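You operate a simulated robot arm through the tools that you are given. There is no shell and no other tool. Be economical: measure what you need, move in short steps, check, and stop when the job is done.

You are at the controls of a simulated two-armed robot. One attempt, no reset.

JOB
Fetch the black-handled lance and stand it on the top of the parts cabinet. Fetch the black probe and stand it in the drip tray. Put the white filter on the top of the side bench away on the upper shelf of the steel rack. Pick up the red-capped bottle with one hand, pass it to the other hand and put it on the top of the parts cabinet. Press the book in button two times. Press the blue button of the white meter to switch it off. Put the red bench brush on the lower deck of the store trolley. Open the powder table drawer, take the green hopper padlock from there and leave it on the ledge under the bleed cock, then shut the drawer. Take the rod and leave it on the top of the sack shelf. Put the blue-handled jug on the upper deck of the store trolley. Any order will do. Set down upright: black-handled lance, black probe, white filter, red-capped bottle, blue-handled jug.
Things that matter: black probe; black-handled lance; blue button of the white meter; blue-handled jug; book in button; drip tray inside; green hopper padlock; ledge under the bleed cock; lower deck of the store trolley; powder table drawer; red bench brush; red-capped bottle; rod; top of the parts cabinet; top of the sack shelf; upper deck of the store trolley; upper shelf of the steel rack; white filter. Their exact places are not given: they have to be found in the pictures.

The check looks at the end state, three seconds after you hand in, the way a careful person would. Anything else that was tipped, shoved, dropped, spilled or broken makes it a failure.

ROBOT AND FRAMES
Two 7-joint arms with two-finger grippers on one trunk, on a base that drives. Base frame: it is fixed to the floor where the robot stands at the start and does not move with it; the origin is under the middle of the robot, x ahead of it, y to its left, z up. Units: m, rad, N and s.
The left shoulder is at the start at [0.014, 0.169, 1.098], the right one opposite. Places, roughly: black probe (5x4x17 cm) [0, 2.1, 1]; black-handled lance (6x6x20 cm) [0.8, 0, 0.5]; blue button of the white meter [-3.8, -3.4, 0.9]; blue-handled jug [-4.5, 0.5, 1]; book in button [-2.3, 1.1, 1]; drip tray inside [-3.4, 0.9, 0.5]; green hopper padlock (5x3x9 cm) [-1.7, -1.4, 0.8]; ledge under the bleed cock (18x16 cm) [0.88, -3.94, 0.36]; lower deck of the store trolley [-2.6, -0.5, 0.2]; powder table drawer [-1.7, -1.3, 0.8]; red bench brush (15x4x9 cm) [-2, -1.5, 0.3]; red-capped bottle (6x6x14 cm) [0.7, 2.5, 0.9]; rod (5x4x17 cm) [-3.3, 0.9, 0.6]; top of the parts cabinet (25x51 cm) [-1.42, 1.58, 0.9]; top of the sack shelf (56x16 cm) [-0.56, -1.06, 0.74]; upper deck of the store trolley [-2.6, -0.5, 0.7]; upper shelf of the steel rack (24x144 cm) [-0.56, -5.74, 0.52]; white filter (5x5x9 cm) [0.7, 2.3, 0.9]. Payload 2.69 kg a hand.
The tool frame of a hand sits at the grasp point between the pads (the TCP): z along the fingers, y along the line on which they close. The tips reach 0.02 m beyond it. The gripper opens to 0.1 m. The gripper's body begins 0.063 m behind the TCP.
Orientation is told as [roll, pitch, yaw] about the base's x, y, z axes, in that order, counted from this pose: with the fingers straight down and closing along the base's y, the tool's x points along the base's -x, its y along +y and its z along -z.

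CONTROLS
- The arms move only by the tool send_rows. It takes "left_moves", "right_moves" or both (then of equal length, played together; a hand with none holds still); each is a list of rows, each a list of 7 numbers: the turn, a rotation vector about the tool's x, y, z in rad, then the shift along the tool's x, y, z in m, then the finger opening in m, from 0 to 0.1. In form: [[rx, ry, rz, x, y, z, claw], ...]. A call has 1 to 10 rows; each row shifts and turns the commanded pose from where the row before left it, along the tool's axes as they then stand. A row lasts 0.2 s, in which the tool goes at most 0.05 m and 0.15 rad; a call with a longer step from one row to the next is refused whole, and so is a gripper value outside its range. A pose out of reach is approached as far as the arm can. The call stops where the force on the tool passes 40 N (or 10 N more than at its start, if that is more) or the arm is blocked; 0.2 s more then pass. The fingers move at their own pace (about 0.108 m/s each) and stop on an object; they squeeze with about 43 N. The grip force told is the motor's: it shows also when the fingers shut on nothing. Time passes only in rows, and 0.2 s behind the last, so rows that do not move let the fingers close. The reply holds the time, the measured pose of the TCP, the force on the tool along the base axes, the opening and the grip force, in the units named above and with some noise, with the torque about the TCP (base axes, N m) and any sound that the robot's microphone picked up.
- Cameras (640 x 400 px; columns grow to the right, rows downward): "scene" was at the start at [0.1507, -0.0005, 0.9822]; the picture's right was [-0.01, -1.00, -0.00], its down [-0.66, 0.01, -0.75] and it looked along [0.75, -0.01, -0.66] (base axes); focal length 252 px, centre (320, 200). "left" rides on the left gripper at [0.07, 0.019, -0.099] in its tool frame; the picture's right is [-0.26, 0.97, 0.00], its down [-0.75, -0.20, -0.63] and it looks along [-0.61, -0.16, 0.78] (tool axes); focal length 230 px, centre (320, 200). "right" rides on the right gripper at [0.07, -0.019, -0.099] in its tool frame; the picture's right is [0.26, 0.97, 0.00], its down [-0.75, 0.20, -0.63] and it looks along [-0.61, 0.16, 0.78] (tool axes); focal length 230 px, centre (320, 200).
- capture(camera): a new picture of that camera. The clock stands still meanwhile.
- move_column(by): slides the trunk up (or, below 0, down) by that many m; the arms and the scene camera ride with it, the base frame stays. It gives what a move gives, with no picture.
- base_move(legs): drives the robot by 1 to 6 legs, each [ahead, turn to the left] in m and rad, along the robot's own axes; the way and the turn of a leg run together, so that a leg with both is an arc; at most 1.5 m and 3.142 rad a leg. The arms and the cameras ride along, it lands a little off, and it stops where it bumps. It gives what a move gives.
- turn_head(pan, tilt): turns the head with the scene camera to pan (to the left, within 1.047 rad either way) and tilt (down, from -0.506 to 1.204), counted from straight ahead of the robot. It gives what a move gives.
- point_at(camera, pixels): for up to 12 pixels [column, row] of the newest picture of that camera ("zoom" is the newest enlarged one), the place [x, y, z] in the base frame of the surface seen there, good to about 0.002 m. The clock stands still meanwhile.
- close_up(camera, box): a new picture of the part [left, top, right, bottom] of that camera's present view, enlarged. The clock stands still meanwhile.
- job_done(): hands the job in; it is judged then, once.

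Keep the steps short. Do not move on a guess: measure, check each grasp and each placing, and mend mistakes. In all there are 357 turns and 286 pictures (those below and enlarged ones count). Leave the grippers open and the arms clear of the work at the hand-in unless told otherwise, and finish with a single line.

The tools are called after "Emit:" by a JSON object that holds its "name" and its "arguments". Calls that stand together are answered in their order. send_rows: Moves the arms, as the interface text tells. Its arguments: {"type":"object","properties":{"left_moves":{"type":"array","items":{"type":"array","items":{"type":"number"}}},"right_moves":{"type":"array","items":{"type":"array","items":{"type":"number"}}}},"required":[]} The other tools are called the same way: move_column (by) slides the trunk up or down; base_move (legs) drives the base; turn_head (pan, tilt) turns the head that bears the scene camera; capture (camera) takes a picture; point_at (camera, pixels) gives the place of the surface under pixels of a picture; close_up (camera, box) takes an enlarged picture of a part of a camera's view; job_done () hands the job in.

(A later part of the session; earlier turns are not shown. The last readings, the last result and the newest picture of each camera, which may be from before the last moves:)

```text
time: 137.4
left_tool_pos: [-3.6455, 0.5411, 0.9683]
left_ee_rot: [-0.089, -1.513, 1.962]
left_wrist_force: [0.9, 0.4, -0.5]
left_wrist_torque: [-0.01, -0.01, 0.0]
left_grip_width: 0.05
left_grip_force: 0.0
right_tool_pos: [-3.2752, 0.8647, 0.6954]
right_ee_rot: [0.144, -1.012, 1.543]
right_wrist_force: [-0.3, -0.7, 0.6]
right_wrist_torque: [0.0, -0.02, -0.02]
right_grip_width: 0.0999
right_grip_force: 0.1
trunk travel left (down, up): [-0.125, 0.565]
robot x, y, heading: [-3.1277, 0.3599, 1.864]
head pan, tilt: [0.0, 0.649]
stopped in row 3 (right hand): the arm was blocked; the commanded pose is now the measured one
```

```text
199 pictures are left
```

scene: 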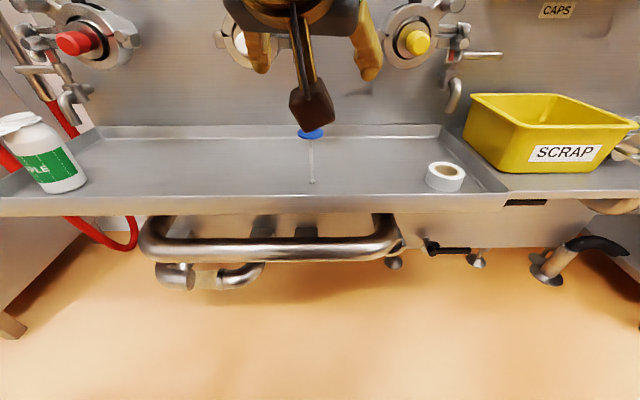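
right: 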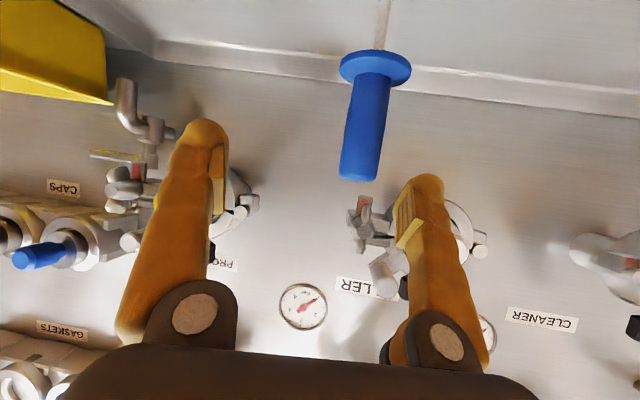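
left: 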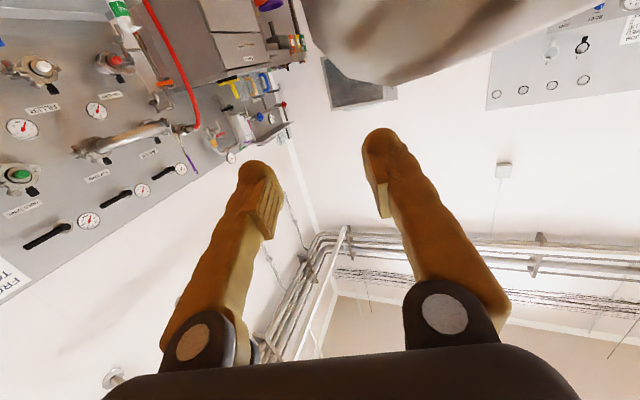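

The right arm is cramped near the centre line. I back the hand off 0.06, turn the base left 0.15 so the rod lies more to the right side.

Emit:
{"name": "send_rows", "arguments": {"right_moves": [[0, 0, 0, 0, 0, -0.035, 0.1], [0, 0, 0, 0, 0, -0.035, 0.1], [0, 0, 0, 0, -0.03, 0, 0.1], [0, 0, 0, 0, -0.03, 0, 0.1]]}}

Emit:
{"name": "base_move", "arguments": {"legs": [[0, 0.15]]}}

Emit:
{"name": "capture", "arguments": {"camera": "right"}}

```text
time: 138.4
left_tool_pos: [-3.6462, 0.543, 0.9672]
left_ee_rot: [-0.097, -1.51, 1.971]
left_wrist_force: [0.8, 0.4, 0.0]
left_wrist_torque: [0.01, 0.01, -0.05]
left_grip_width: 0.05
left_grip_force: 0.1
right_tool_pos: [-3.2112, 0.8066, 0.7297]
right_ee_rot: [0.14, -1.02, 1.56]
right_wrist_force: [1.4, 0.0, 0.3]
right_wrist_torque: [0.0, -0.01, 0.02]
right_grip_width: 0.0998
right_grip_force: 0.1
trunk travel left (down, up): [-0.125, 0.565]
robot x, y, heading: [-3.125, 0.3581, 1.876]
head pan, tilt: [0.0, 0.649]
```

```text
time: 139.5
left_tool_pos: [-3.6669, 0.4646, 0.9678]
left_ee_rot: [-0.053, -1.511, 2.073]
left_wrist_force: [-0.4, -1.3, -0.5]
left_wrist_torque: [0.03, -0.01, -0.05]
left_grip_width: 0.0503
left_grip_force: 0.0
right_tool_pos: [-3.2754, 0.7911, 0.7288]
right_ee_rot: [0.141, -1.019, 1.708]
right_wrist_force: [-0.5, -0.3, 0.1]
right_wrist_torque: [0.0, 0.0, -0.02]
right_grip_width: 0.0999
right_grip_force: 0.0
trunk travel left (down, up): [-0.125, 0.565]
robot x, y, heading: [-3.1258, 0.3607, 2.02]
head pan, tilt: [0.0, 0.649]
```

```text
198 pictures are left
```

right: 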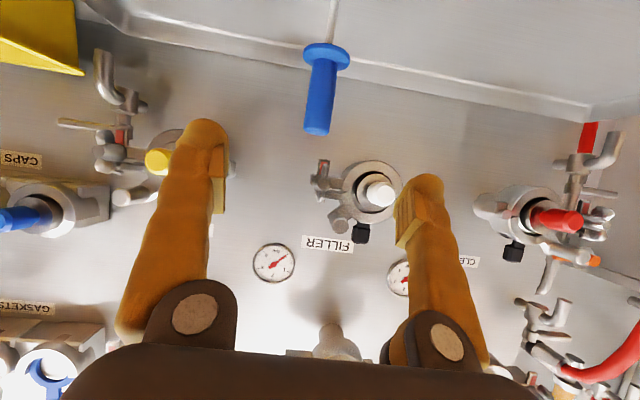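

I level the wrist (−0.086 about tool z) and advance 0.118 along the fingers.

Emit:
{"name": "send_rows", "arguments": {"right_moves": [[0, 0, -0.086, 0, 0, 0, 0.1], [0, 0, 0, 0.003, -0.001, 0.03, 0.1], [0, 0, 0, 0.003, -0.001, 0.03, 0.1], [0, 0, 0, 0.003, -0.001, 0.03, 0.1]]}}

Emit:
{"name": "capture", "arguments": {"camera": "right"}}

```text
time: 140.5
left_tool_pos: [-3.6649, 0.4507, 0.9761]
left_ee_rot: [0.283, -1.53, 1.729]
left_wrist_force: [0.6, -0.4, -0.4]
left_wrist_torque: [-0.03, -0.02, -0.02]
left_grip_width: 0.05
left_grip_force: 0.1
right_tool_pos: [-3.2899, 0.8528, 0.6845]
right_ee_rot: [0.003, -1.042, 1.869]
right_wrist_force: [0.4, 0.9, 0.4]
right_wrist_torque: [-0.02, 0.01, -0.02]
right_grip_width: 0.0999
right_grip_force: 0.1
trunk travel left (down, up): [-0.125, 0.565]
robot x, y, heading: [-3.1285, 0.3595, 2.019]
head pan, tilt: [0.0, 0.649]
```

```text
197 pictures are left
```

right: 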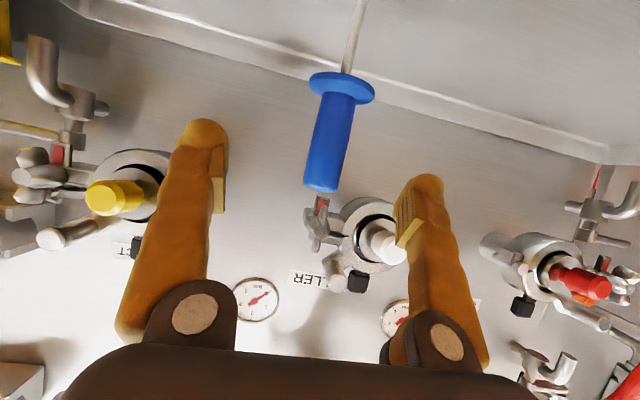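

Emit:
{"name": "send_rows", "arguments": {"right_moves": [[0, 0, 0, 0.0015, 0, 0.021, 0.1], [0, 0, 0, 0.0015, 0, 0.021, 0.1], [0, 0, 0, 0, 0, 0, 0.05], [0, 0, 0, 0, 0, 0, 0.0], [0, 0, 0, 0, 0, 0, 0.0], [0, 0, 0, 0, 0, 0, 0.0]]}}

Emit:
{"name": "capture", "arguments": {"camera": "right"}}

```text
time: 141.9
left_tool_pos: [-3.6641, 0.4513, 0.9763]
left_ee_rot: [0.287, -1.528, 1.731]
left_wrist_force: [-0.3, 0.4, -0.7]
left_wrist_torque: [0.0, -0.01, -0.01]
left_grip_width: 0.05
left_grip_force: 0.2
right_tool_pos: [-3.3005, 0.8857, 0.6592]
right_ee_rot: [0.004, -1.041, 1.869]
right_wrist_force: [0.1, 0.3, -0.1]
right_wrist_torque: [0.01, 0.01, 0.01]
right_grip_width: 0.014
right_grip_force: 40.7
trunk travel left (down, up): [-0.125, 0.565]
robot x, y, heading: [-3.1246, 0.3641, 2.014]
head pan, tilt: [0.0, 0.649]
```

```text
196 pictures are left
```

right: 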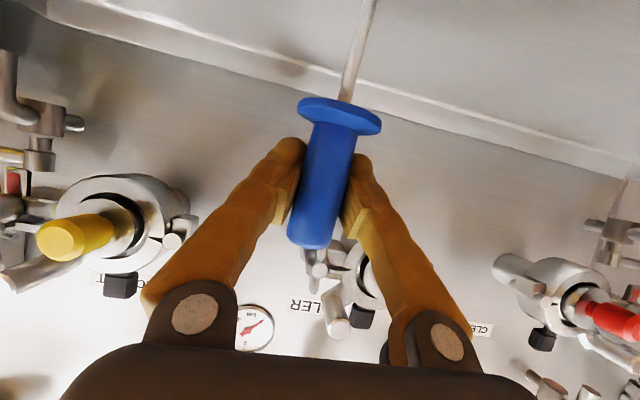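

Gripped. I lift 0.05 straight up, then draw back.

Emit:
{"name": "send_rows", "arguments": {"right_moves": [[0, 0, 0, -0.0216, 0, -0.0126, 0.0], [0, 0, 0, -0.0216, 0, -0.0126, 0.0], [0, 0, 0, -0.0216, 0, -0.0126, 0.0], [0, 0, 0, 0.0, 0, 0, 0.0]]}}

Emit:
{"name": "capture", "arguments": {"camera": "right"}}

Emit:
{"name": "capture", "arguments": {"camera": "scene"}}

```text
time: 142.9
left_tool_pos: [-3.6636, 0.4521, 0.9768]
left_ee_rot: [0.285, -1.527, 1.731]
left_wrist_force: [0.3, 0.1, -1.0]
left_wrist_torque: [-0.03, -0.01, -0.02]
left_grip_width: 0.0501
left_grip_force: 0.2
right_tool_pos: [-3.299, 0.8848, 0.7335]
right_ee_rot: [0.003, -1.043, 1.869]
right_wrist_force: [0.3, 0.3, -0.6]
right_wrist_torque: [0.03, -0.03, 0.0]
right_grip_width: 0.0141
right_grip_force: 40.5
trunk travel left (down, up): [-0.125, 0.565]
robot x, y, heading: [-3.1264, 0.3595, 2.016]
head pan, tilt: [0.0, 0.649]
```

```text
195 pictures are left
```

right: 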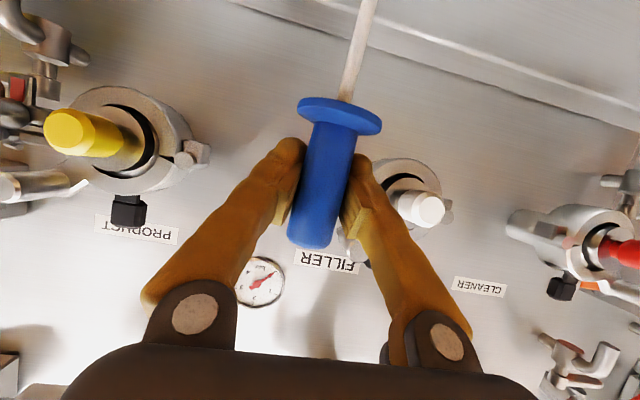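

```text
194 pictures are left
```

scene: 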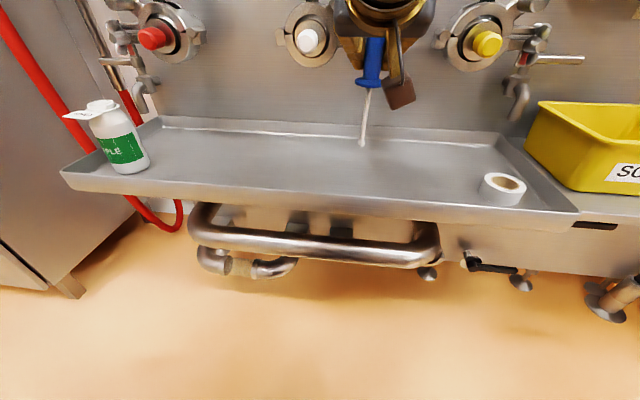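

The rod is in hand. I back the base 0.3 and raise the trunk, then turn toward the jug on the far bench.

Emit:
{"name": "base_move", "arguments": {"legs": [[-0.3, 0]]}}

Emit:
{"name": "move_column", "arguments": {"by": 0.3}}

Emit:
{"name": "base_move", "arguments": {"legs": [[0, 1.0]]}}

Emit:
{"name": "turn_head", "arguments": {"pan": 0.0, "tilt": 0.3}}

Emit:
{"name": "capture", "arguments": {"camera": "scene"}}

```text
time: 144.9
left_tool_pos: [-3.5367, 0.1892, 0.9757]
left_ee_rot: [0.29, -1.529, 1.72]
left_wrist_force: [0.8, 0.5, 0.0]
left_wrist_torque: [0.0, -0.01, 0.0]
left_grip_width: 0.0499
left_grip_force: 0.1
right_tool_pos: [-3.1701, 0.62, 0.7348]
right_ee_rot: [0.003, -1.042, 1.864]
right_wrist_force: [0.7, 0.0, -0.6]
right_wrist_torque: [-0.01, -0.02, 0.0]
right_grip_width: 0.0136
right_grip_force: 39.8
trunk travel left (down, up): [-0.125, 0.565]
robot x, y, heading: [-2.9967, 0.0939, 2.005]
head pan, tilt: [0.0, 0.649]
```

```text
time: 147.9
left_tool_pos: [-3.5331, 0.1768, 1.2853]
left_ee_rot: [0.951, -1.536, 1.055]
left_wrist_force: [0.0, 0.3, 0.0]
left_wrist_torque: [-0.03, 0.04, 0.02]
left_grip_width: 0.0499
left_grip_force: 0.1
right_tool_pos: [-3.1653, 0.6109, 1.042]
right_ee_rot: [0.006, -1.06, 1.863]
right_wrist_force: [0.4, -0.6, -0.2]
right_wrist_torque: [0.0, 0.0, 0.02]
right_grip_width: 0.0128
right_grip_force: 39.6
trunk travel left (down, up): [-0.425, 0.265]
robot x, y, heading: [-2.9967, 0.0952, 2.012]
head pan, tilt: [0.0, 0.649]
```

```text
time: 150.8
left_tool_pos: [-3.3646, -0.3092, 1.2827]
left_ee_rot: [0.334, -1.54, 2.651]
left_wrist_force: [0.2, 0.1, -1.0]
left_wrist_torque: [-0.01, -0.02, -0.02]
left_grip_width: 0.0498
left_grip_force: 0.0
right_tool_pos: [-3.5234, 0.2404, 1.0424]
right_ee_rot: [0.006, -1.061, 2.845]
right_wrist_force: [-0.2, 0.7, -1.0]
right_wrist_torque: [0.0, 0.0, 0.01]
right_grip_width: 0.0126
right_grip_force: 39.3
trunk travel left (down, up): [-0.425, 0.265]
robot x, y, heading: [-2.9971, 0.0976, 2.997]
head pan, tilt: [0.0, 0.649]
```

```text
time: 151.7
left_tool_pos: [-3.3458, -0.3109, 1.2879]
left_ee_rot: [0.624, -1.555, 2.358]
left_wrist_force: [-0.3, 0.0, -0.4]
left_wrist_torque: [0.0, -0.01, 0.05]
left_grip_width: 0.05
left_grip_force: 0.0
right_tool_pos: [-3.5072, 0.2385, 1.0514]
right_ee_rot: [0.012, -1.076, 2.843]
right_wrist_force: [-0.3, 0.2, -0.6]
right_wrist_torque: [0.03, -0.01, 0.02]
right_grip_width: 0.0126
right_grip_force: 39.5
trunk travel left (down, up): [-0.425, 0.265]
robot x, y, heading: [-3.0011, 0.0977, 2.993]
head pan, tilt: [0.0, 0.3]
```

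```text
193 pictures are left
```

scene: 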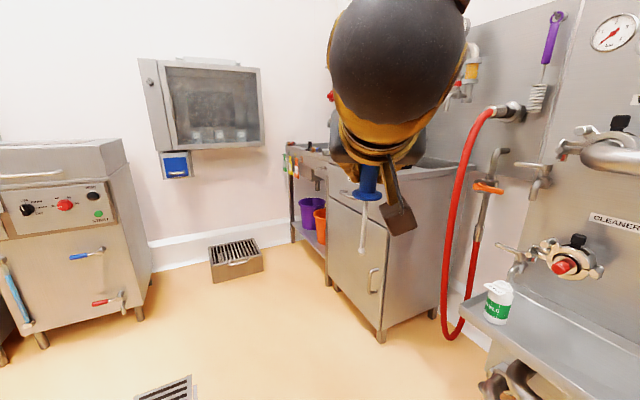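

The right arm hides the bench. I lower the right hand 0.25 m and look again.

Emit:
{"name": "send_rows", "arguments": {"right_moves": [[0, 0, 0, 0.037, 0, 0.02, 0.0], [0, 0, 0, 0.037, 0, 0.02, 0.0], [0, 0, 0, 0.037, 0, 0.02, 0.0], [0, 0, 0, 0.037, 0, 0.02, 0.0], [0, 0, 0, 0.037, 0, 0.02, 0.0], [0, 0, 0, 0.037, 0, 0.02, 0.0]]}}

Emit:
{"name": "turn_head", "arguments": {"pan": -0.1, "tilt": 0.1}}

Emit:
{"name": "capture", "arguments": {"camera": "scene"}}

```text
time: 153.1
left_tool_pos: [-3.3462, -0.3107, 1.287]
left_ee_rot: [0.601, -1.555, 2.381]
left_wrist_force: [0.5, 0.6, 0.3]
left_wrist_torque: [0.03, 0.02, 0.01]
left_grip_width: 0.05
left_grip_force: 0.1
right_tool_pos: [-3.5099, 0.2467, 0.8012]
right_ee_rot: [0.024, -1.08, 2.816]
right_wrist_force: [0.3, 0.0, -0.2]
right_wrist_torque: [0.01, 0.01, 0.01]
right_grip_width: 0.0125
right_grip_force: 39.4
trunk travel left (down, up): [-0.425, 0.265]
robot x, y, heading: [-3.0006, 0.0971, 2.993]
head pan, tilt: [0.0, 0.3]
```

```text
time: 153.8
left_tool_pos: [-3.3459, -0.3105, 1.2873]
left_ee_rot: [0.625, -1.556, 2.356]
left_wrist_force: [-0.3, 0.3, -0.9]
left_wrist_torque: [-0.02, -0.04, -0.01]
left_grip_width: 0.0502
left_grip_force: 0.0
right_tool_pos: [-3.5074, 0.2475, 0.7978]
right_ee_rot: [0.011, -1.072, 2.826]
right_wrist_force: [-0.6, -0.5, -0.1]
right_wrist_torque: [0.01, 0.02, 0.02]
right_grip_width: 0.0123
right_grip_force: 39.5
trunk travel left (down, up): [-0.425, 0.265]
robot x, y, heading: [-2.9983, 0.0974, 2.999]
head pan, tilt: [-0.099, 0.099]
```

```text
192 pictures are left
```

scene: 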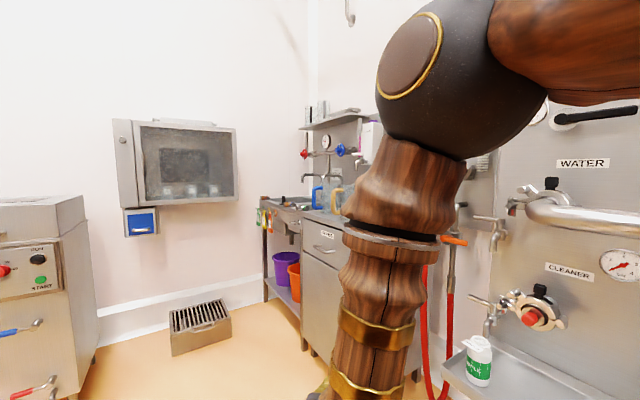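

Emit:
{"name": "close_up", "arguments": {"camera": "scene", "box": [240, 120, 400, 240]}}

Emit:
{"name": "point_at", "arguments": {"camera": "scene", "pixels": [[318, 195], [328, 190], [337, 200], [325, 207], [318, 213], [300, 207], [345, 225], [305, 222], [290, 203]]}}

```text
3.33 times, centred on (320, 180) of scene
```

zoom: 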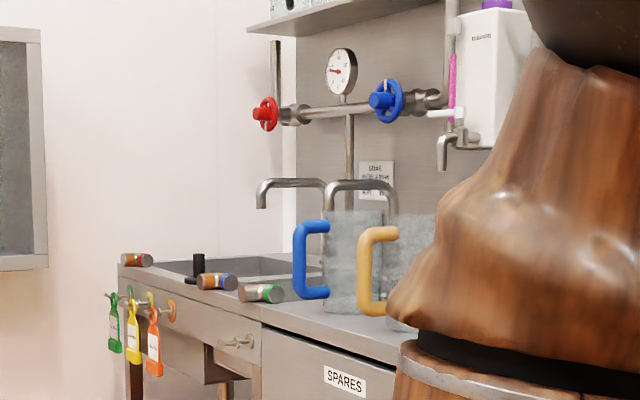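

```text
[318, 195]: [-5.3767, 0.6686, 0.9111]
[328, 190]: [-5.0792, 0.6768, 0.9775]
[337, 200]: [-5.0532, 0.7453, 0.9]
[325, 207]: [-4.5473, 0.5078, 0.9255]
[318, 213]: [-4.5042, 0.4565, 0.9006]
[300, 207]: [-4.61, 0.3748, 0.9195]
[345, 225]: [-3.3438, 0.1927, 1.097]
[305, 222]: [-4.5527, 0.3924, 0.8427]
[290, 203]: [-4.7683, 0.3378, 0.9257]
```

Emit:
{"name": "point_at", "arguments": {"camera": "scene", "pixels": [[225, 345], [180, 355], [200, 310], [60, 300], [90, 240], [330, 380], [415, 370], [300, 250]]}}

```text
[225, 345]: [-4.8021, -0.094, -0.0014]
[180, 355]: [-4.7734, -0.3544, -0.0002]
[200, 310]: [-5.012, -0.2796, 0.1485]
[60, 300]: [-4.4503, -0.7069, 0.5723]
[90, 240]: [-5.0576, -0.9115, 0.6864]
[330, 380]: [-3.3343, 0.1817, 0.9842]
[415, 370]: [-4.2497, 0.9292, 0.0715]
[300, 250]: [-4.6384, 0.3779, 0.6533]
```

Emit:
{"name": "point_at", "arguments": {"camera": "zoom", "pixels": [[299, 240], [299, 260], [299, 285], [315, 226], [318, 293], [355, 215], [355, 308], [365, 245], [366, 290], [385, 215], [370, 315]]}}

```text
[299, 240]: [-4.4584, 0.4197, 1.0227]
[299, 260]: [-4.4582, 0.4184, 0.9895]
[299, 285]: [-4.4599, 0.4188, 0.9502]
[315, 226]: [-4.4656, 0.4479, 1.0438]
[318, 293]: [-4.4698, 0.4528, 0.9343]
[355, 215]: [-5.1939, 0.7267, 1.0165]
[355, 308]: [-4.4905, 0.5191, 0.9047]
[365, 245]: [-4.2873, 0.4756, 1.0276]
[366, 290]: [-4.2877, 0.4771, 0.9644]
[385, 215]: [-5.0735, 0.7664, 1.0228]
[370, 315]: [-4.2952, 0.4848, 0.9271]
```

The blue handle bar is at (-4.459,0.419), z 0.94–1.04, facing front. I'll use the left hand. First I raise and retract the right hand with the rod.

Emit:
{"name": "send_rows", "arguments": {"right_moves": [[0, 0, 0, -0.031, 0, -0.033, 0.0], [0, 0, 0, -0.031, 0, -0.033, 0.0], [0, 0, 0, -0.031, 0, -0.033, 0.0], [0, 0, 0, -0.031, 0, -0.033, 0.0], [0, 0, 0, -0.031, 0, -0.033, 0.0], [0, 0, 0, -0.031, 0, -0.033, 0.0], [0, 0, 0, -0.031, 0, -0.033, 0.0]]}}

Emit:
{"name": "base_move", "arguments": {"legs": [[0, 0.25], [0.95, 0], [0, -1.2]]}}

Emit:
{"name": "turn_head", "arguments": {"pan": 0.4, "tilt": 0.4}}

Emit:
{"name": "capture", "arguments": {"camera": "scene"}}

```text
time: 155.1
left_tool_pos: [-3.3221, -0.3142, 1.2939]
left_ee_rot: [2.365, -1.556, 0.619]
left_wrist_force: [0.7, 0.0, 0.7]
left_wrist_torque: [-0.01, -0.02, -0.02]
left_grip_width: 0.0502
left_grip_force: 0.1
right_tool_pos: [-3.3665, 0.2196, 0.9447]
right_ee_rot: [-0.024, -0.85, 2.832]
right_wrist_force: [0.7, -0.9, -0.3]
right_wrist_torque: [-0.01, 0.01, -0.02]
right_grip_width: 0.0121
right_grip_force: 39.2
trunk travel left (down, up): [-0.425, 0.265]
robot x, y, heading: [-2.9995, 0.0986, 2.997]
head pan, tilt: [-0.099, 0.099]
stopped in row 6 (right hand): the arm was blocked; the commanded pose is now the measured one
```

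```text
time: 164.0
left_tool_pos: [-4.46, 0.0098, 1.2955]
left_ee_rot: [1.107, -1.562, 0.916]
left_wrist_force: [0.0, 1.0, 0.1]
left_wrist_torque: [0.03, 0.03, 0.0]
left_grip_width: 0.0501
left_grip_force: 0.1
right_tool_pos: [-4.0489, 0.3628, 0.9454]
right_ee_rot: [-0.026, -0.854, 1.9]
right_wrist_force: [0.2, 0.3, 0.2]
right_wrist_torque: [-0.02, -0.02, -0.03]
right_grip_width: 0.0114
right_grip_force: 38.5
trunk travel left (down, up): [-0.425, 0.265]
robot x, y, heading: [-3.9315, -0.0098, 2.059]
head pan, tilt: [-0.099, 0.099]
```

```text
time: 164.9
left_tool_pos: [-4.4505, -0.0062, 1.2988]
left_ee_rot: [2.665, -1.556, -0.642]
left_wrist_force: [-0.1, 0.8, -0.3]
left_wrist_torque: [0.0, -0.01, 0.0]
left_grip_width: 0.0503
left_grip_force: 0.1
right_tool_pos: [-4.0431, 0.3551, 0.9524]
right_ee_rot: [-0.002, -0.872, 1.862]
right_wrist_force: [-0.5, 0.0, -0.8]
right_wrist_torque: [-0.02, -0.02, -0.01]
right_grip_width: 0.011
right_grip_force: 38.4
trunk travel left (down, up): [-0.425, 0.265]
robot x, y, heading: [-3.9337, -0.0123, 2.059]
head pan, tilt: [0.4, 0.4]
```

```text
190 pictures are left
```

scene: 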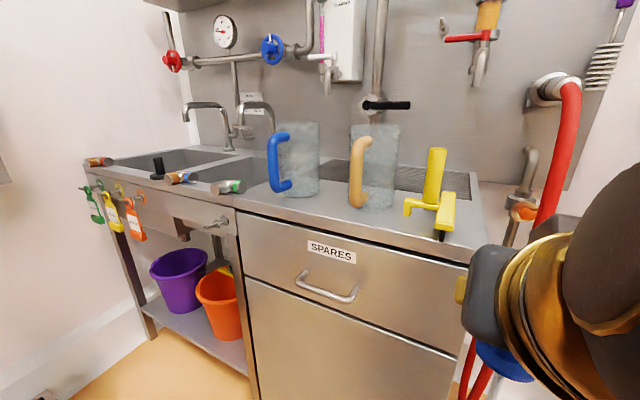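

Emit:
{"name": "close_up", "arguments": {"camera": "scene", "box": [230, 100, 430, 230]}}

Emit:
{"name": "capture", "arguments": {"camera": "right"}}

Emit:
{"name": "point_at", "arguments": {"camera": "scene", "pixels": [[273, 145], [272, 165], [274, 183], [283, 136], [286, 186], [305, 190], [352, 185], [229, 187], [300, 208], [240, 212]]}}

```text
3.08 times, centred on (330, 165) of scene
```

zoom: 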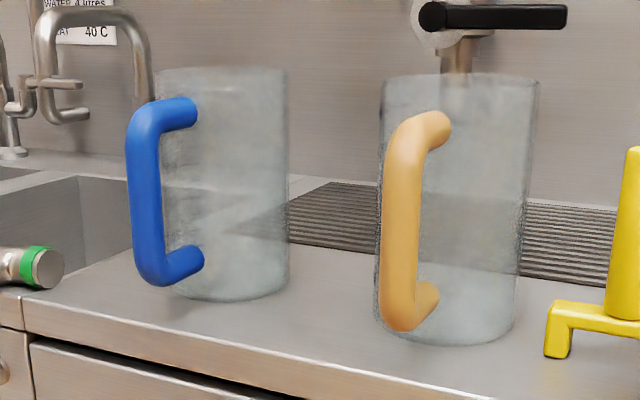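

```text
188 pictures are left
```

right: 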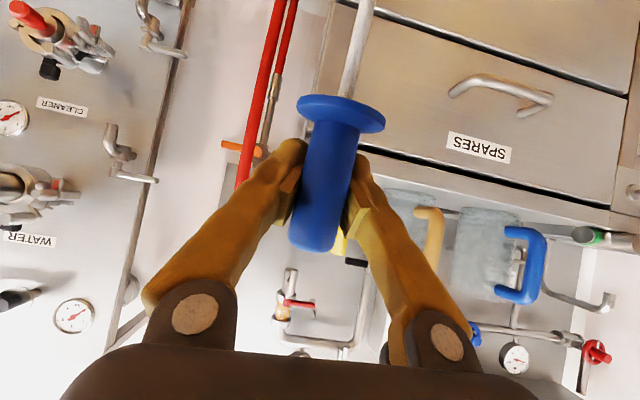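

```text
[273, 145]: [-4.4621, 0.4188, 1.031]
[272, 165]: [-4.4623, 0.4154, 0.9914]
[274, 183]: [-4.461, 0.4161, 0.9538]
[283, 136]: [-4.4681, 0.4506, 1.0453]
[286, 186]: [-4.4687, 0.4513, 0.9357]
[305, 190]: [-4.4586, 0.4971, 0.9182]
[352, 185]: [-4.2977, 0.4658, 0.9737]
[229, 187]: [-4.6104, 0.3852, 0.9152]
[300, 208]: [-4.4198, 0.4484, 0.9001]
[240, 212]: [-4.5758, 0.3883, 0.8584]
```

The jug is an empty glass cylinder; handle bar axis ≈(-4.465,0.425). I turn right 0.26 to face the bench and see both the left hand and the jug.

Emit:
{"name": "base_move", "arguments": {"legs": [[0, -0.26]]}}

Emit:
{"name": "send_rows", "arguments": {"left_moves": [[0, 0, 0, 0.04, 0, 0, 0.08], [0, 0, 0, 0.04, 0, 0, 0.1], [0, 0, 0, 0.04, 0, 0, 0.1], [0, 0, 0, 0.04, 0, 0, 0.1], [0, 0, 0, 0.04, 0, 0, 0.1], [0, 0, 0, 0, 0, 0, 0.1]]}}

Emit:
{"name": "capture", "arguments": {"camera": "left"}}

```text
time: 166.2
left_tool_pos: [-4.4343, 0.1273, 1.3005]
left_ee_rot: [2.597, -1.558, -0.84]
left_wrist_force: [0.0, 0.2, 0.0]
left_wrist_torque: [0.02, 0.0, 0.0]
left_grip_width: 0.05
left_grip_force: 0.1
right_tool_pos: [-3.9456, 0.3731, 0.953]
right_ee_rot: [0.002, -0.874, 1.598]
right_wrist_force: [-0.2, -0.1, -0.6]
right_wrist_torque: [0.03, 0.01, -0.01]
right_grip_width: 0.0113
right_grip_force: 38.1
trunk travel left (down, up): [-0.425, 0.265]
robot x, y, heading: [-3.9331, -0.0087, 1.8]
head pan, tilt: [0.4, 0.4]
```

```text
time: 167.6
left_tool_pos: [-4.4669, 0.1047, 1.1656]
left_ee_rot: [2.957, -1.551, -1.199]
left_wrist_force: [0.0, 0.6, -0.6]
left_wrist_torque: [0.01, -0.02, 0.03]
left_grip_width: 0.1001
left_grip_force: 0.0
left hand out of reach, approached as far as the arm can: row 1, 2, 4, 5
right_tool_pos: [-3.9372, 0.3798, 0.9641]
right_ee_rot: [0.024, -0.922, 1.534]
right_wrist_force: [1.1, 0.7, 0.2]
right_wrist_torque: [-0.01, 0.02, 0.02]
right_grip_width: 0.0107
right_grip_force: 38.1
trunk travel left (down, up): [-0.425, 0.265]
robot x, y, heading: [-3.9353, -0.009, 1.796]
head pan, tilt: [0.4, 0.4]
```

```text
187 pictures are left
```

left: 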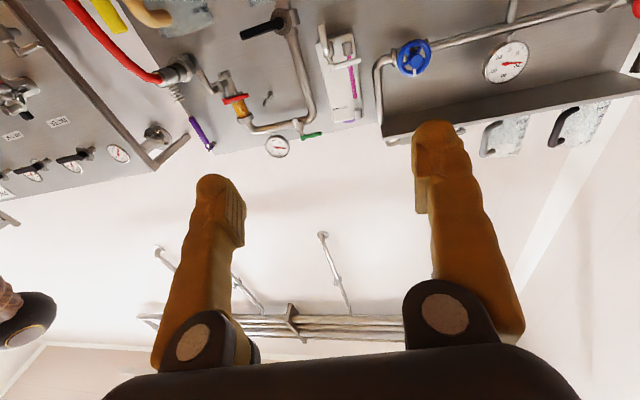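

The left hand points level along heading 1.76. I lower the trunk 0.17, then bring the hand forward and to the right toward the handle, stopping short.

Emit:
{"name": "move_column", "arguments": {"by": -0.17}}

Emit:
{"name": "send_rows", "arguments": {"left_moves": [[0, 0.1, 0, 0, -0.012, 0.04, 0.1], [0, 0, 0, 0, -0.012, 0.04, 0.1], [0, 0, 0, 0, -0.012, 0.04, 0.1], [0, 0, 0, 0, -0.012, 0.04, 0.1], [0, 0, 0, 0, 0, 0, 0.1]]}}

Emit:
{"name": "capture", "arguments": {"camera": "left"}}

Emit:
{"name": "capture", "arguments": {"camera": "scene"}}

```text
time: 169.5
left_tool_pos: [-4.4672, 0.104, 0.9966]
left_ee_rot: [2.983, -1.544, -1.224]
left_wrist_force: [-0.7, -0.7, 0.0]
left_wrist_torque: [0.0, -0.02, 0.04]
left_grip_width: 0.1003
left_grip_force: 0.0
right_tool_pos: [-3.9383, 0.3753, 0.7931]
right_ee_rot: [0.026, -0.917, 1.538]
right_wrist_force: [0.1, -0.3, -0.3]
right_wrist_torque: [0.03, -0.04, -0.01]
right_grip_width: 0.0108
right_grip_force: 37.9
trunk travel left (down, up): [-0.255, 0.435]
robot x, y, heading: [-3.9309, -0.0108, 1.801]
head pan, tilt: [0.4, 0.4]
```

```text
time: 170.7
left_tool_pos: [-4.4511, 0.2712, 0.9872]
left_ee_rot: [0.044, -1.497, 1.717]
left_wrist_force: [0.3, 0.8, -0.3]
left_wrist_torque: [0.0, -0.01, 0.01]
left_grip_width: 0.1
left_grip_force: 0.0
right_tool_pos: [-3.9382, 0.3774, 0.7934]
right_ee_rot: [0.029, -0.915, 1.539]
right_wrist_force: [0.2, 0.3, -0.4]
right_wrist_torque: [0.02, -0.02, -0.01]
right_grip_width: 0.0105
right_grip_force: 38.3
trunk travel left (down, up): [-0.255, 0.435]
robot x, y, heading: [-3.9258, -0.0086, 1.798]
head pan, tilt: [0.4, 0.4]
```

```text
186 pictures are left
```

left: 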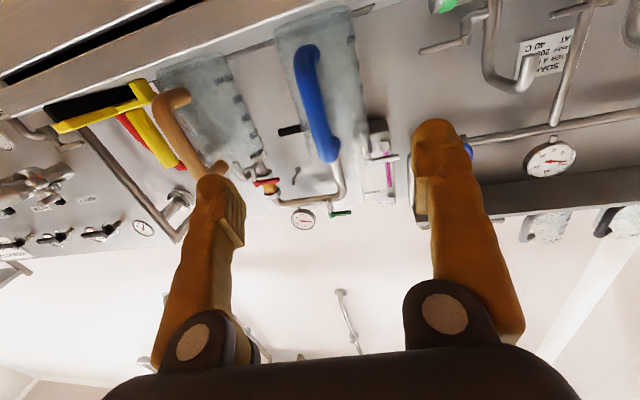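

```text
185 pictures are left
```

scene: 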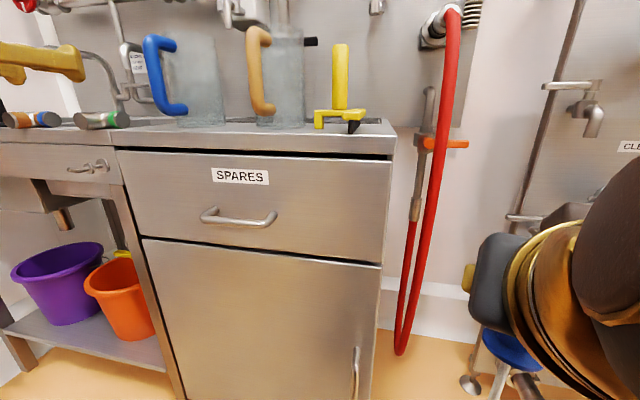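

Forward 0.154 and right 0.015 remain. I advance with open fingers around the handle bar.

Emit:
{"name": "send_rows", "arguments": {"left_moves": [[0, 0, 0, -0.003, -0.004, 0.038, 0.1], [0, 0, 0, -0.003, -0.004, 0.038, 0.1], [0, 0, 0, -0.003, -0.004, 0.038, 0.1], [0, 0, 0, -0.002, -0.003, 0.032, 0.1], [0, 0, 0, 0, 0, 0, 0.1]]}}

Emit:
{"name": "capture", "arguments": {"camera": "left"}}

Emit:
{"name": "capture", "arguments": {"camera": "scene"}}

```text
time: 171.9
left_tool_pos: [-4.4619, 0.4156, 0.9879]
left_ee_rot: [0.043, -1.497, 1.717]
left_wrist_force: [0.5, 0.2, 0.2]
left_wrist_torque: [-0.01, 0.02, 0.03]
left_grip_width: 0.1
left_grip_force: 0.0
right_tool_pos: [-3.9384, 0.3749, 0.7931]
right_ee_rot: [0.027, -0.915, 1.537]
right_wrist_force: [-0.1, 0.1, 0.4]
right_wrist_torque: [0.05, -0.03, 0.0]
right_grip_width: 0.0103
right_grip_force: 37.3
trunk travel left (down, up): [-0.255, 0.435]
robot x, y, heading: [-3.9337, -0.0125, 1.799]
head pan, tilt: [0.4, 0.4]
```

```text
184 pictures are left
```

left: 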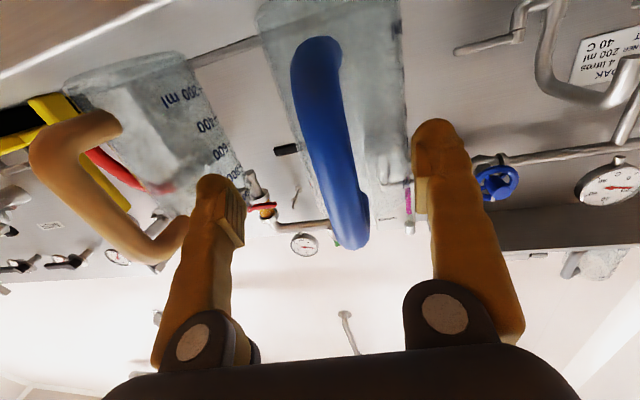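

```text
183 pictures are left
```

scene: 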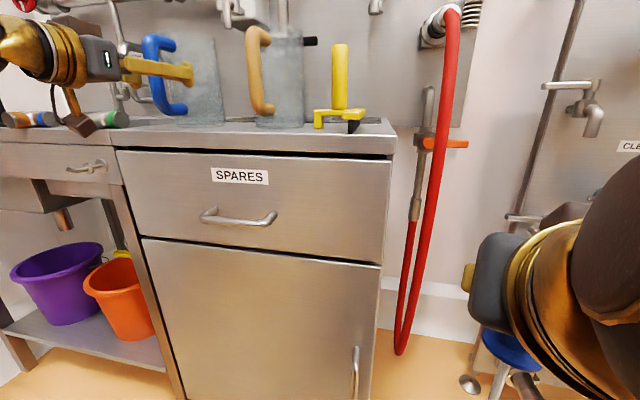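

The bar is between the fingers. I close.

Emit:
{"name": "send_rows", "arguments": {"left_moves": [[0, 0, 0, 0, 0, 0.008, 0.1], [0, 0, 0, 0, 0, 0, 0.05], [0, 0, 0, 0, 0, 0, 0.0], [0, 0, 0, 0, 0, 0, 0.0], [0, 0, 0, 0, 0, 0, 0.0]]}}

Emit:
{"name": "capture", "arguments": {"camera": "left"}}

```text
time: 173.1
left_tool_pos: [-4.4634, 0.4245, 0.9869]
left_ee_rot: [0.057, -1.499, 1.701]
left_wrist_force: [0.1, 0.4, 0.7]
left_wrist_torque: [0.09, -0.04, 0.02]
left_grip_width: 0.013
left_grip_force: 39.4
right_tool_pos: [-3.9402, 0.3753, 0.7943]
right_ee_rot: [0.027, -0.917, 1.537]
right_wrist_force: [0.2, -0.5, 0.8]
right_wrist_torque: [-0.01, 0.0, -0.02]
right_grip_width: 0.0101
right_grip_force: 36.8
trunk travel left (down, up): [-0.255, 0.435]
robot x, y, heading: [-3.9316, -0.0076, 1.801]
head pan, tilt: [0.4, 0.4]
```

```text
182 pictures are left
```

left: 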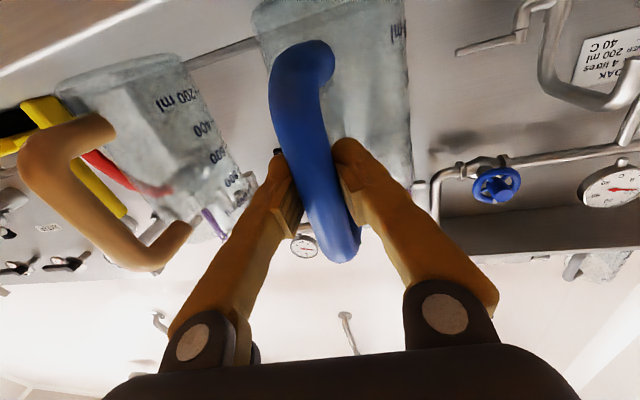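

Gripped. I lift 5 cm slowly.

Emit:
{"name": "send_rows", "arguments": {"left_moves": [[0, 0, 0, -0.015, 0, 0, 0.0], [0, 0, 0, -0.02, 0, 0, 0.0], [0, 0, 0, -0.02, 0, 0, 0.0], [0, 0, 0, 0, 0, 0, 0.0]]}}

Emit:
{"name": "capture", "arguments": {"camera": "left"}}

Emit:
{"name": "capture", "arguments": {"camera": "scene"}}

```text
time: 174.1
left_tool_pos: [-4.4642, 0.4274, 1.0428]
left_ee_rot: [0.059, -1.494, 1.7]
left_wrist_force: [0.3, 0.3, -1.0]
left_wrist_torque: [-0.12, -0.03, 0.0]
left_grip_width: 0.0126
left_grip_force: 39.6
right_tool_pos: [-3.9391, 0.3763, 0.7925]
right_ee_rot: [0.028, -0.917, 1.539]
right_wrist_force: [0.0, -0.1, 0.2]
right_wrist_torque: [0.02, -0.01, -0.01]
right_grip_width: 0.0101
right_grip_force: 37.4
trunk travel left (down, up): [-0.255, 0.435]
robot x, y, heading: [-3.9356, -0.0114, 1.798]
head pan, tilt: [0.4, 0.4]
```

```text
181 pictures are left
```

left: 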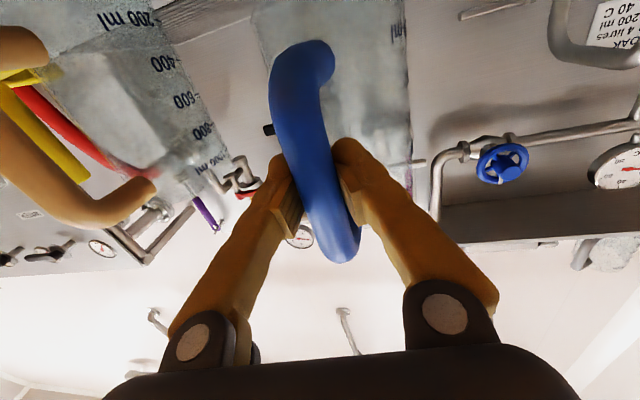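

```text
180 pictures are left
```

scene: 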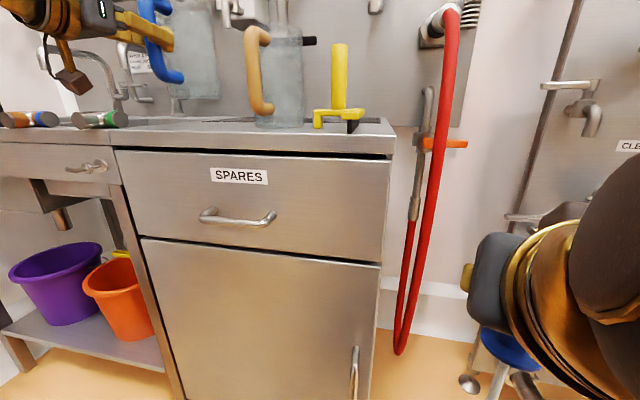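

The jug is up and upright. I raise the trunk 0.1, back off 0.35 and turn right toward the trolley.

Emit:
{"name": "move_column", "arguments": {"by": 0.1}}

Emit:
{"name": "base_move", "arguments": {"legs": [[-0.35, 0], [0, -2.0]]}}

Emit:
{"name": "turn_head", "arguments": {"pan": -0.3, "tilt": 0.45}}

Emit:
{"name": "capture", "arguments": {"camera": "scene"}}

```text
time: 175.5
left_tool_pos: [-4.4643, 0.4294, 1.1422]
left_ee_rot: [0.051, -1.498, 1.706]
left_wrist_force: [0.6, 0.1, -0.2]
left_wrist_torque: [-0.09, -0.06, 0.0]
left_grip_width: 0.0129
left_grip_force: 39.7
right_tool_pos: [-3.9378, 0.3788, 0.895]
right_ee_rot: [0.028, -0.921, 1.533]
right_wrist_force: [-0.2, -0.4, -0.6]
right_wrist_torque: [0.01, 0.0, 0.03]
right_grip_width: 0.0096
right_grip_force: 37.0
trunk travel left (down, up): [-0.355, 0.335]
robot x, y, heading: [-3.9283, -0.0097, 1.798]
head pan, tilt: [0.4, 0.4]
```

```text
time: 182.8
left_tool_pos: [-3.2213, -0.0834, 1.1428]
left_ee_rot: [0.052, -1.497, -0.333]
left_wrist_force: [0.0, -0.9, -1.8]
left_wrist_torque: [-0.02, 0.13, 0.01]
left_grip_width: 0.0131
left_grip_force: 40.0
right_tool_pos: [-3.5078, -0.5239, 0.8913]
right_ee_rot: [0.018, -0.915, -0.477]
right_wrist_force: [0.4, 0.3, -0.4]
right_wrist_torque: [0.01, 0.0, 0.03]
right_grip_width: 0.009
right_grip_force: 36.5
trunk travel left (down, up): [-0.355, 0.335]
robot x, y, heading: [-3.8486, -0.3495, -0.245]
head pan, tilt: [0.4, 0.4]
```

```text
time: 183.8
left_tool_pos: [-3.2396, -0.079, 1.1516]
left_ee_rot: [0.055, -1.514, -0.337]
left_wrist_force: [0.1, 1.1, -1.6]
left_wrist_torque: [0.0, 0.13, -0.01]
left_grip_width: 0.0133
left_grip_force: 39.7
right_tool_pos: [-3.5225, -0.525, 0.8976]
right_ee_rot: [0.029, -0.921, -0.499]
right_wrist_force: [-0.2, 0.0, -0.4]
right_wrist_torque: [0.0, 0.01, 0.01]
right_grip_width: 0.009
right_grip_force: 36.8
trunk travel left (down, up): [-0.355, 0.335]
robot x, y, heading: [-3.8513, -0.3504, -0.241]
head pan, tilt: [-0.3, 0.45]
```

```text
179 pictures are left
```

scene: 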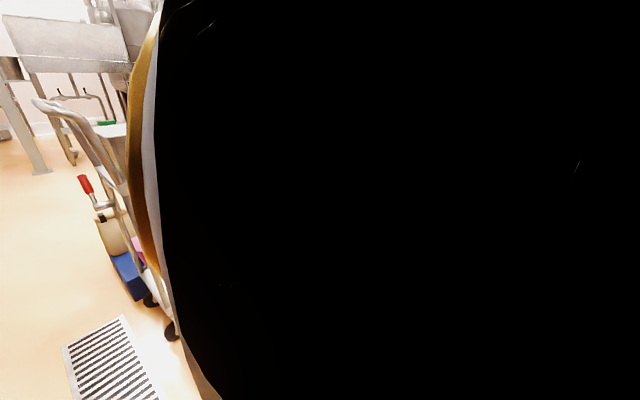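

The right elbow blocks the head camera. I move the right hand forward and to the right and check the rod.

Emit:
{"name": "send_rows", "arguments": {"right_moves": [[0, 0, 0, -0.01, -0.03, 0.025, 0.0], [0, 0, 0, -0.01, -0.03, 0.025, 0.0], [0, 0, 0, -0.01, -0.03, 0.025, 0.0], [0, 0, 0, -0.01, -0.03, 0.025, 0.0], [0, 0, 0, 0, 0, 0, 0.0]]}}

Emit:
{"name": "capture", "arguments": {"camera": "right"}}

Emit:
{"name": "capture", "arguments": {"camera": "scene"}}

```text
time: 185.0
left_tool_pos: [-3.2395, -0.079, 1.151]
left_ee_rot: [0.056, -1.513, -0.336]
left_wrist_force: [-0.9, -0.4, -1.0]
left_wrist_torque: [-0.02, 0.11, -0.01]
left_grip_width: 0.013
left_grip_force: 40.3
right_tool_pos: [-3.4822, -0.6774, 0.8661]
right_ee_rot: [0.024, -0.93, -0.48]
right_wrist_force: [-1.1, 0.5, -0.7]
right_wrist_torque: [0.0, 0.01, 0.0]
right_grip_width: 0.0089
right_grip_force: 36.4
trunk travel left (down, up): [-0.355, 0.335]
robot x, y, heading: [-3.8511, -0.3502, -0.245]
head pan, tilt: [-0.3, 0.45]
```

```text
178 pictures are left
```

right: 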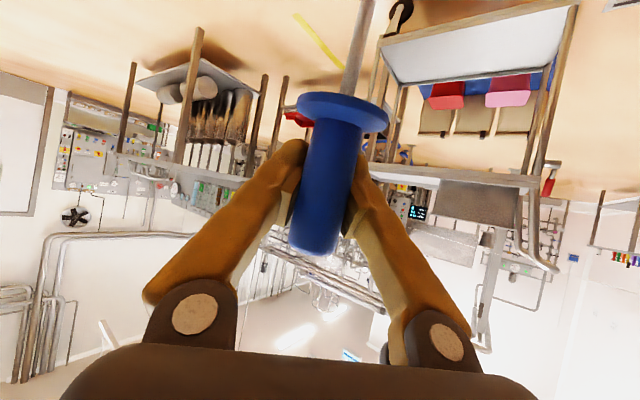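

```text
177 pictures are left
```

scene: 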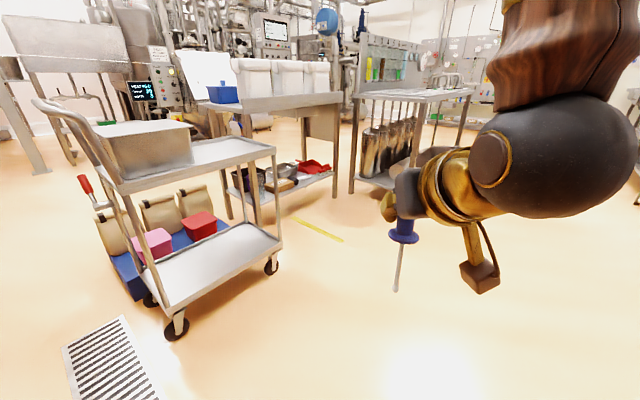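

Good view of the trolley and the powder table (red brush on its lower shelf at 310,168). I measure the upper deck's free part and the ground to stand on.

Emit:
{"name": "point_at", "arguments": {"camera": "scene", "pixels": [[272, 153], [235, 140], [195, 155], [230, 152], [215, 160], [205, 148], [150, 190], [280, 330], [330, 300], [192, 165], [310, 168], [310, 225]]}}

Emit:
{"name": "close_up", "arguments": {"camera": "scene", "box": [60, 80, 300, 320]}}

```text
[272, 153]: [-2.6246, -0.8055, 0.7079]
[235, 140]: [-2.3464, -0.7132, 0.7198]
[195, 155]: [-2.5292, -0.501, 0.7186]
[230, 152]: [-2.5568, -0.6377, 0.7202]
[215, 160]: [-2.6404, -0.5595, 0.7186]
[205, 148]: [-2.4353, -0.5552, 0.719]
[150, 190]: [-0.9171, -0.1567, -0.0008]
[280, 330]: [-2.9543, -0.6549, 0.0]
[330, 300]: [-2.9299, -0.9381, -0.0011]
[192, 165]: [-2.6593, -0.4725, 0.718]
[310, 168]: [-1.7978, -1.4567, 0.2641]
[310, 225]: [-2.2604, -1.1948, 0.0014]
```

```text
1.67 times, centred on (180, 200) of scene
```

zoom: 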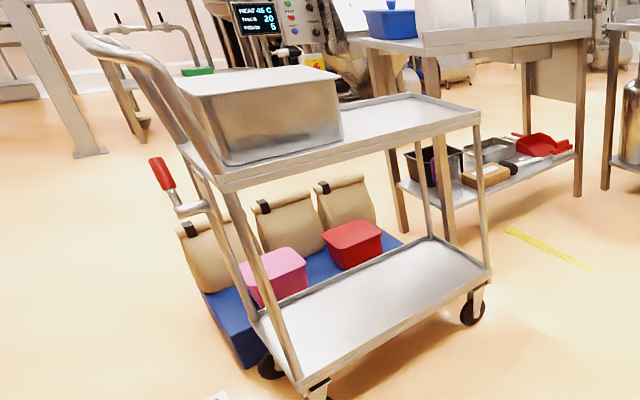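

Free deck spot ≈(-2.52,-0.63), floor z 0.72. I drive to a staging point (-3.30,-1.35) west of it, facing 0.35 rad.

Emit:
{"name": "base_move", "arguments": {"legs": [[0, -0.826], [1.14, 0], [0, 1.417]]}}

Emit:
{"name": "turn_head", "arguments": {"pan": 0.3, "tilt": 0.45}}

Emit:
{"name": "capture", "arguments": {"camera": "scene"}}

```text
time: 196.7
left_tool_pos: [-2.9531, -0.786, 1.1508]
left_ee_rot: [0.056, -1.513, 0.274]
left_wrist_force: [0.6, -0.9, -1.3]
left_wrist_torque: [-0.07, 0.11, 0.01]
left_grip_width: 0.0131
left_grip_force: 39.3
right_tool_pos: [-2.811, -1.4121, 0.8662]
right_ee_rot: [0.023, -0.928, 0.131]
right_wrist_force: [-0.3, 0.0, 0.1]
right_wrist_torque: [0.01, 0.0, 0.02]
right_grip_width: 0.0078
right_grip_force: 35.5
trunk travel left (down, up): [-0.355, 0.335]
robot x, y, heading: [-3.2931, -1.3642, 0.368]
head pan, tilt: [-0.3, 0.45]
```

```text
time: 197.7
left_tool_pos: [-2.9704, -0.7924, 1.1595]
left_ee_rot: [0.062, -1.531, 0.267]
left_wrist_force: [-0.4, -0.4, -0.7]
left_wrist_torque: [-0.01, 0.09, -0.02]
left_grip_width: 0.0125
left_grip_force: 39.2
right_tool_pos: [-2.821, -1.4174, 0.8737]
right_ee_rot: [0.03, -0.945, 0.124]
right_wrist_force: [-0.8, 0.0, -0.7]
right_wrist_torque: [-0.01, 0.0, -0.02]
right_grip_width: 0.0074
right_grip_force: 35.9
trunk travel left (down, up): [-0.355, 0.335]
robot x, y, heading: [-3.2947, -1.3645, 0.369]
head pan, tilt: [0.3, 0.45]
```

```text
175 pictures are left
```

scene: 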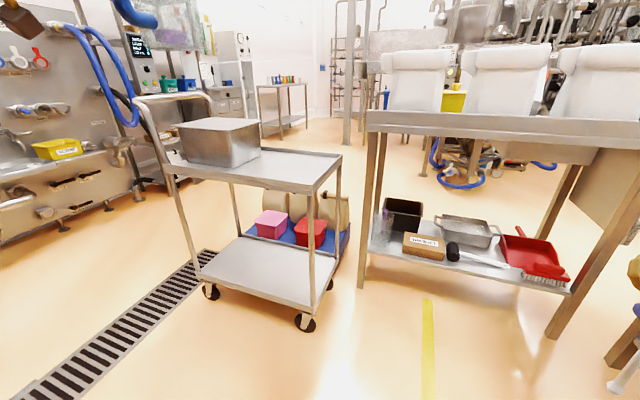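

Emit:
{"name": "point_at", "arguments": {"camera": "scene", "pixels": [[362, 283], [369, 118], [560, 150], [335, 158], [300, 185], [250, 170], [550, 335], [550, 275], [500, 262]]}}

Emit:
{"name": "capture", "arguments": {"camera": "left"}}

```text
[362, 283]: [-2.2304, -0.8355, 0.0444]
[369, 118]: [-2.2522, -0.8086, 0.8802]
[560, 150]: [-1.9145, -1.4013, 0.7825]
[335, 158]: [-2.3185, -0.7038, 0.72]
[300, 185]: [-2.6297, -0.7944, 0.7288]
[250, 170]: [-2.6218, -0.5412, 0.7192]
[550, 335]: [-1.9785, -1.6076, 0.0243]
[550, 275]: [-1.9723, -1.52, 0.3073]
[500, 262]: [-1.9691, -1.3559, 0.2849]
```

```text
174 pictures are left
```

left: 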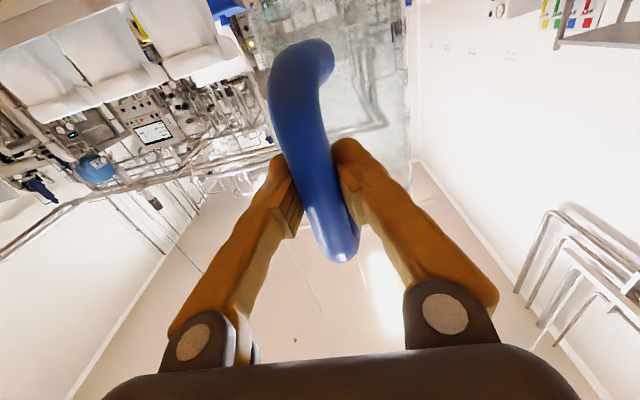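

Way is clear. I drive ahead 0.38 so the jug comes over the deck.

Emit:
{"name": "base_move", "arguments": {"legs": [[0.38, 0]]}}

Emit:
{"name": "turn_head", "arguments": {"pan": 0.65, "tilt": 0.5}}

Emit:
{"name": "capture", "arguments": {"camera": "scene"}}

```text
time: 200.1
left_tool_pos: [-2.6182, -0.6556, 1.1586]
left_ee_rot: [0.061, -1.53, 0.27]
left_wrist_force: [0.5, -0.3, -2.0]
left_wrist_torque: [-0.03, 0.08, -0.01]
left_grip_width: 0.0123
left_grip_force: 39.4
right_tool_pos: [-2.4692, -1.2805, 0.8724]
right_ee_rot: [0.029, -0.944, 0.122]
right_wrist_force: [0.6, -1.4, -1.0]
right_wrist_torque: [0.01, 0.02, -0.02]
right_grip_width: 0.0074
right_grip_force: 35.8
trunk travel left (down, up): [-0.355, 0.335]
robot x, y, heading: [-2.9455, -1.2298, 0.373]
head pan, tilt: [0.3, 0.45]
```

```text
time: 200.9
left_tool_pos: [-2.635, -0.6625, 1.165]
left_ee_rot: [0.068, -1.545, 0.26]
left_wrist_force: [-0.2, 0.4, -1.0]
left_wrist_torque: [-0.05, 0.08, -0.02]
left_grip_width: 0.012
left_grip_force: 39.4
right_tool_pos: [-2.4828, -1.2851, 0.8798]
right_ee_rot: [0.036, -0.96, 0.121]
right_wrist_force: [-0.1, 0.3, -0.1]
right_wrist_torque: [-0.07, 0.02, -0.01]
right_grip_width: 0.0073
right_grip_force: 35.2
trunk travel left (down, up): [-0.355, 0.335]
robot x, y, heading: [-2.9458, -1.2282, 0.372]
head pan, tilt: [0.649, 0.499]
```

```text
173 pictures are left
```

scene: 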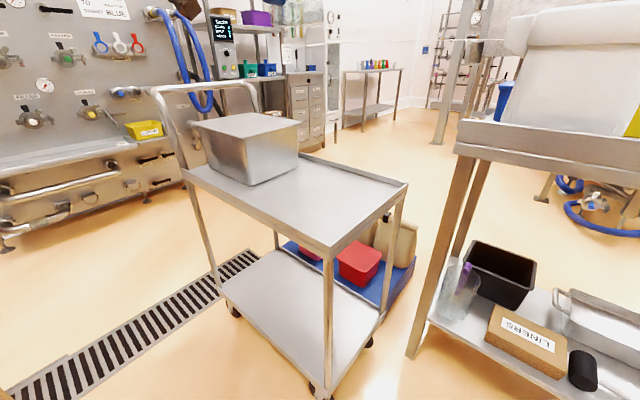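

I correct the hand's pitch drift (+0.05), then lower the trunk 0.25 and look.

Emit:
{"name": "send_rows", "arguments": {"left_moves": [[0, 0.05, 0, 0, 0, 0.02, 0.0], [0, 0, 0, 0, 0, 0, 0.0]]}}

Emit:
{"name": "move_column", "arguments": {"by": -0.25}}

Emit:
{"name": "turn_head", "arguments": {"pan": 0.65, "tilt": 0.3}}

Emit:
{"name": "capture", "arguments": {"camera": "scene"}}

```text
time: 201.6
left_tool_pos: [-2.6161, -0.6562, 1.1657]
left_ee_rot: [0.026, -1.498, 0.301]
left_wrist_force: [0.6, 0.1, -1.9]
left_wrist_torque: [-0.07, 0.07, -0.03]
left_grip_width: 0.0123
left_grip_force: 39.4
right_tool_pos: [-2.4834, -1.2861, 0.8816]
right_ee_rot: [0.036, -0.962, 0.119]
right_wrist_force: [-1.1, -0.1, -0.1]
right_wrist_torque: [-0.03, -0.03, -0.01]
right_grip_width: 0.0071
right_grip_force: 35.1
trunk travel left (down, up): [-0.355, 0.335]
robot x, y, heading: [-2.9453, -1.2258, 0.37]
head pan, tilt: [0.649, 0.499]
```

```text
time: 204.1
left_tool_pos: [-2.6173, -0.6551, 0.9178]
left_ee_rot: [0.034, -1.499, 0.296]
left_wrist_force: [0.5, -0.4, -2.2]
left_wrist_torque: [-0.02, 0.07, -0.03]
left_grip_width: 0.0123
left_grip_force: 38.8
right_tool_pos: [-2.4848, -1.2875, 0.6303]
right_ee_rot: [0.036, -0.962, 0.119]
right_wrist_force: [-0.1, 1.0, -0.1]
right_wrist_torque: [-0.01, 0.03, -0.02]
right_grip_width: 0.0064
right_grip_force: 35.1
trunk travel left (down, up): [-0.105, 0.585]
robot x, y, heading: [-2.9442, -1.2296, 0.372]
head pan, tilt: [0.649, 0.499]
```

```text
time: 204.9
left_tool_pos: [-2.6167, -0.6554, 0.917]
left_ee_rot: [0.035, -1.497, 0.296]
left_wrist_force: [-0.2, -0.5, -1.0]
left_wrist_torque: [-0.04, 0.1, -0.01]
left_grip_width: 0.0121
left_grip_force: 39.1
right_tool_pos: [-2.4841, -1.2863, 0.6309]
right_ee_rot: [0.036, -0.962, 0.119]
right_wrist_force: [-0.5, 0.0, -0.6]
right_wrist_torque: [0.02, -0.01, 0.03]
right_grip_width: 0.006
right_grip_force: 34.9
trunk travel left (down, up): [-0.105, 0.585]
robot x, y, heading: [-2.949, -1.2298, 0.368]
head pan, tilt: [0.649, 0.3]
```

```text
172 pictures are left
```

scene: 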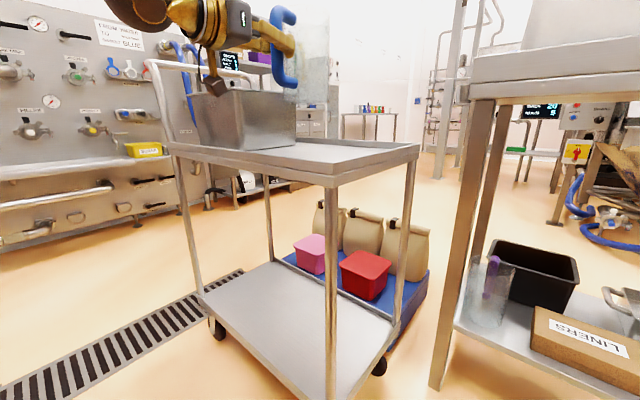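

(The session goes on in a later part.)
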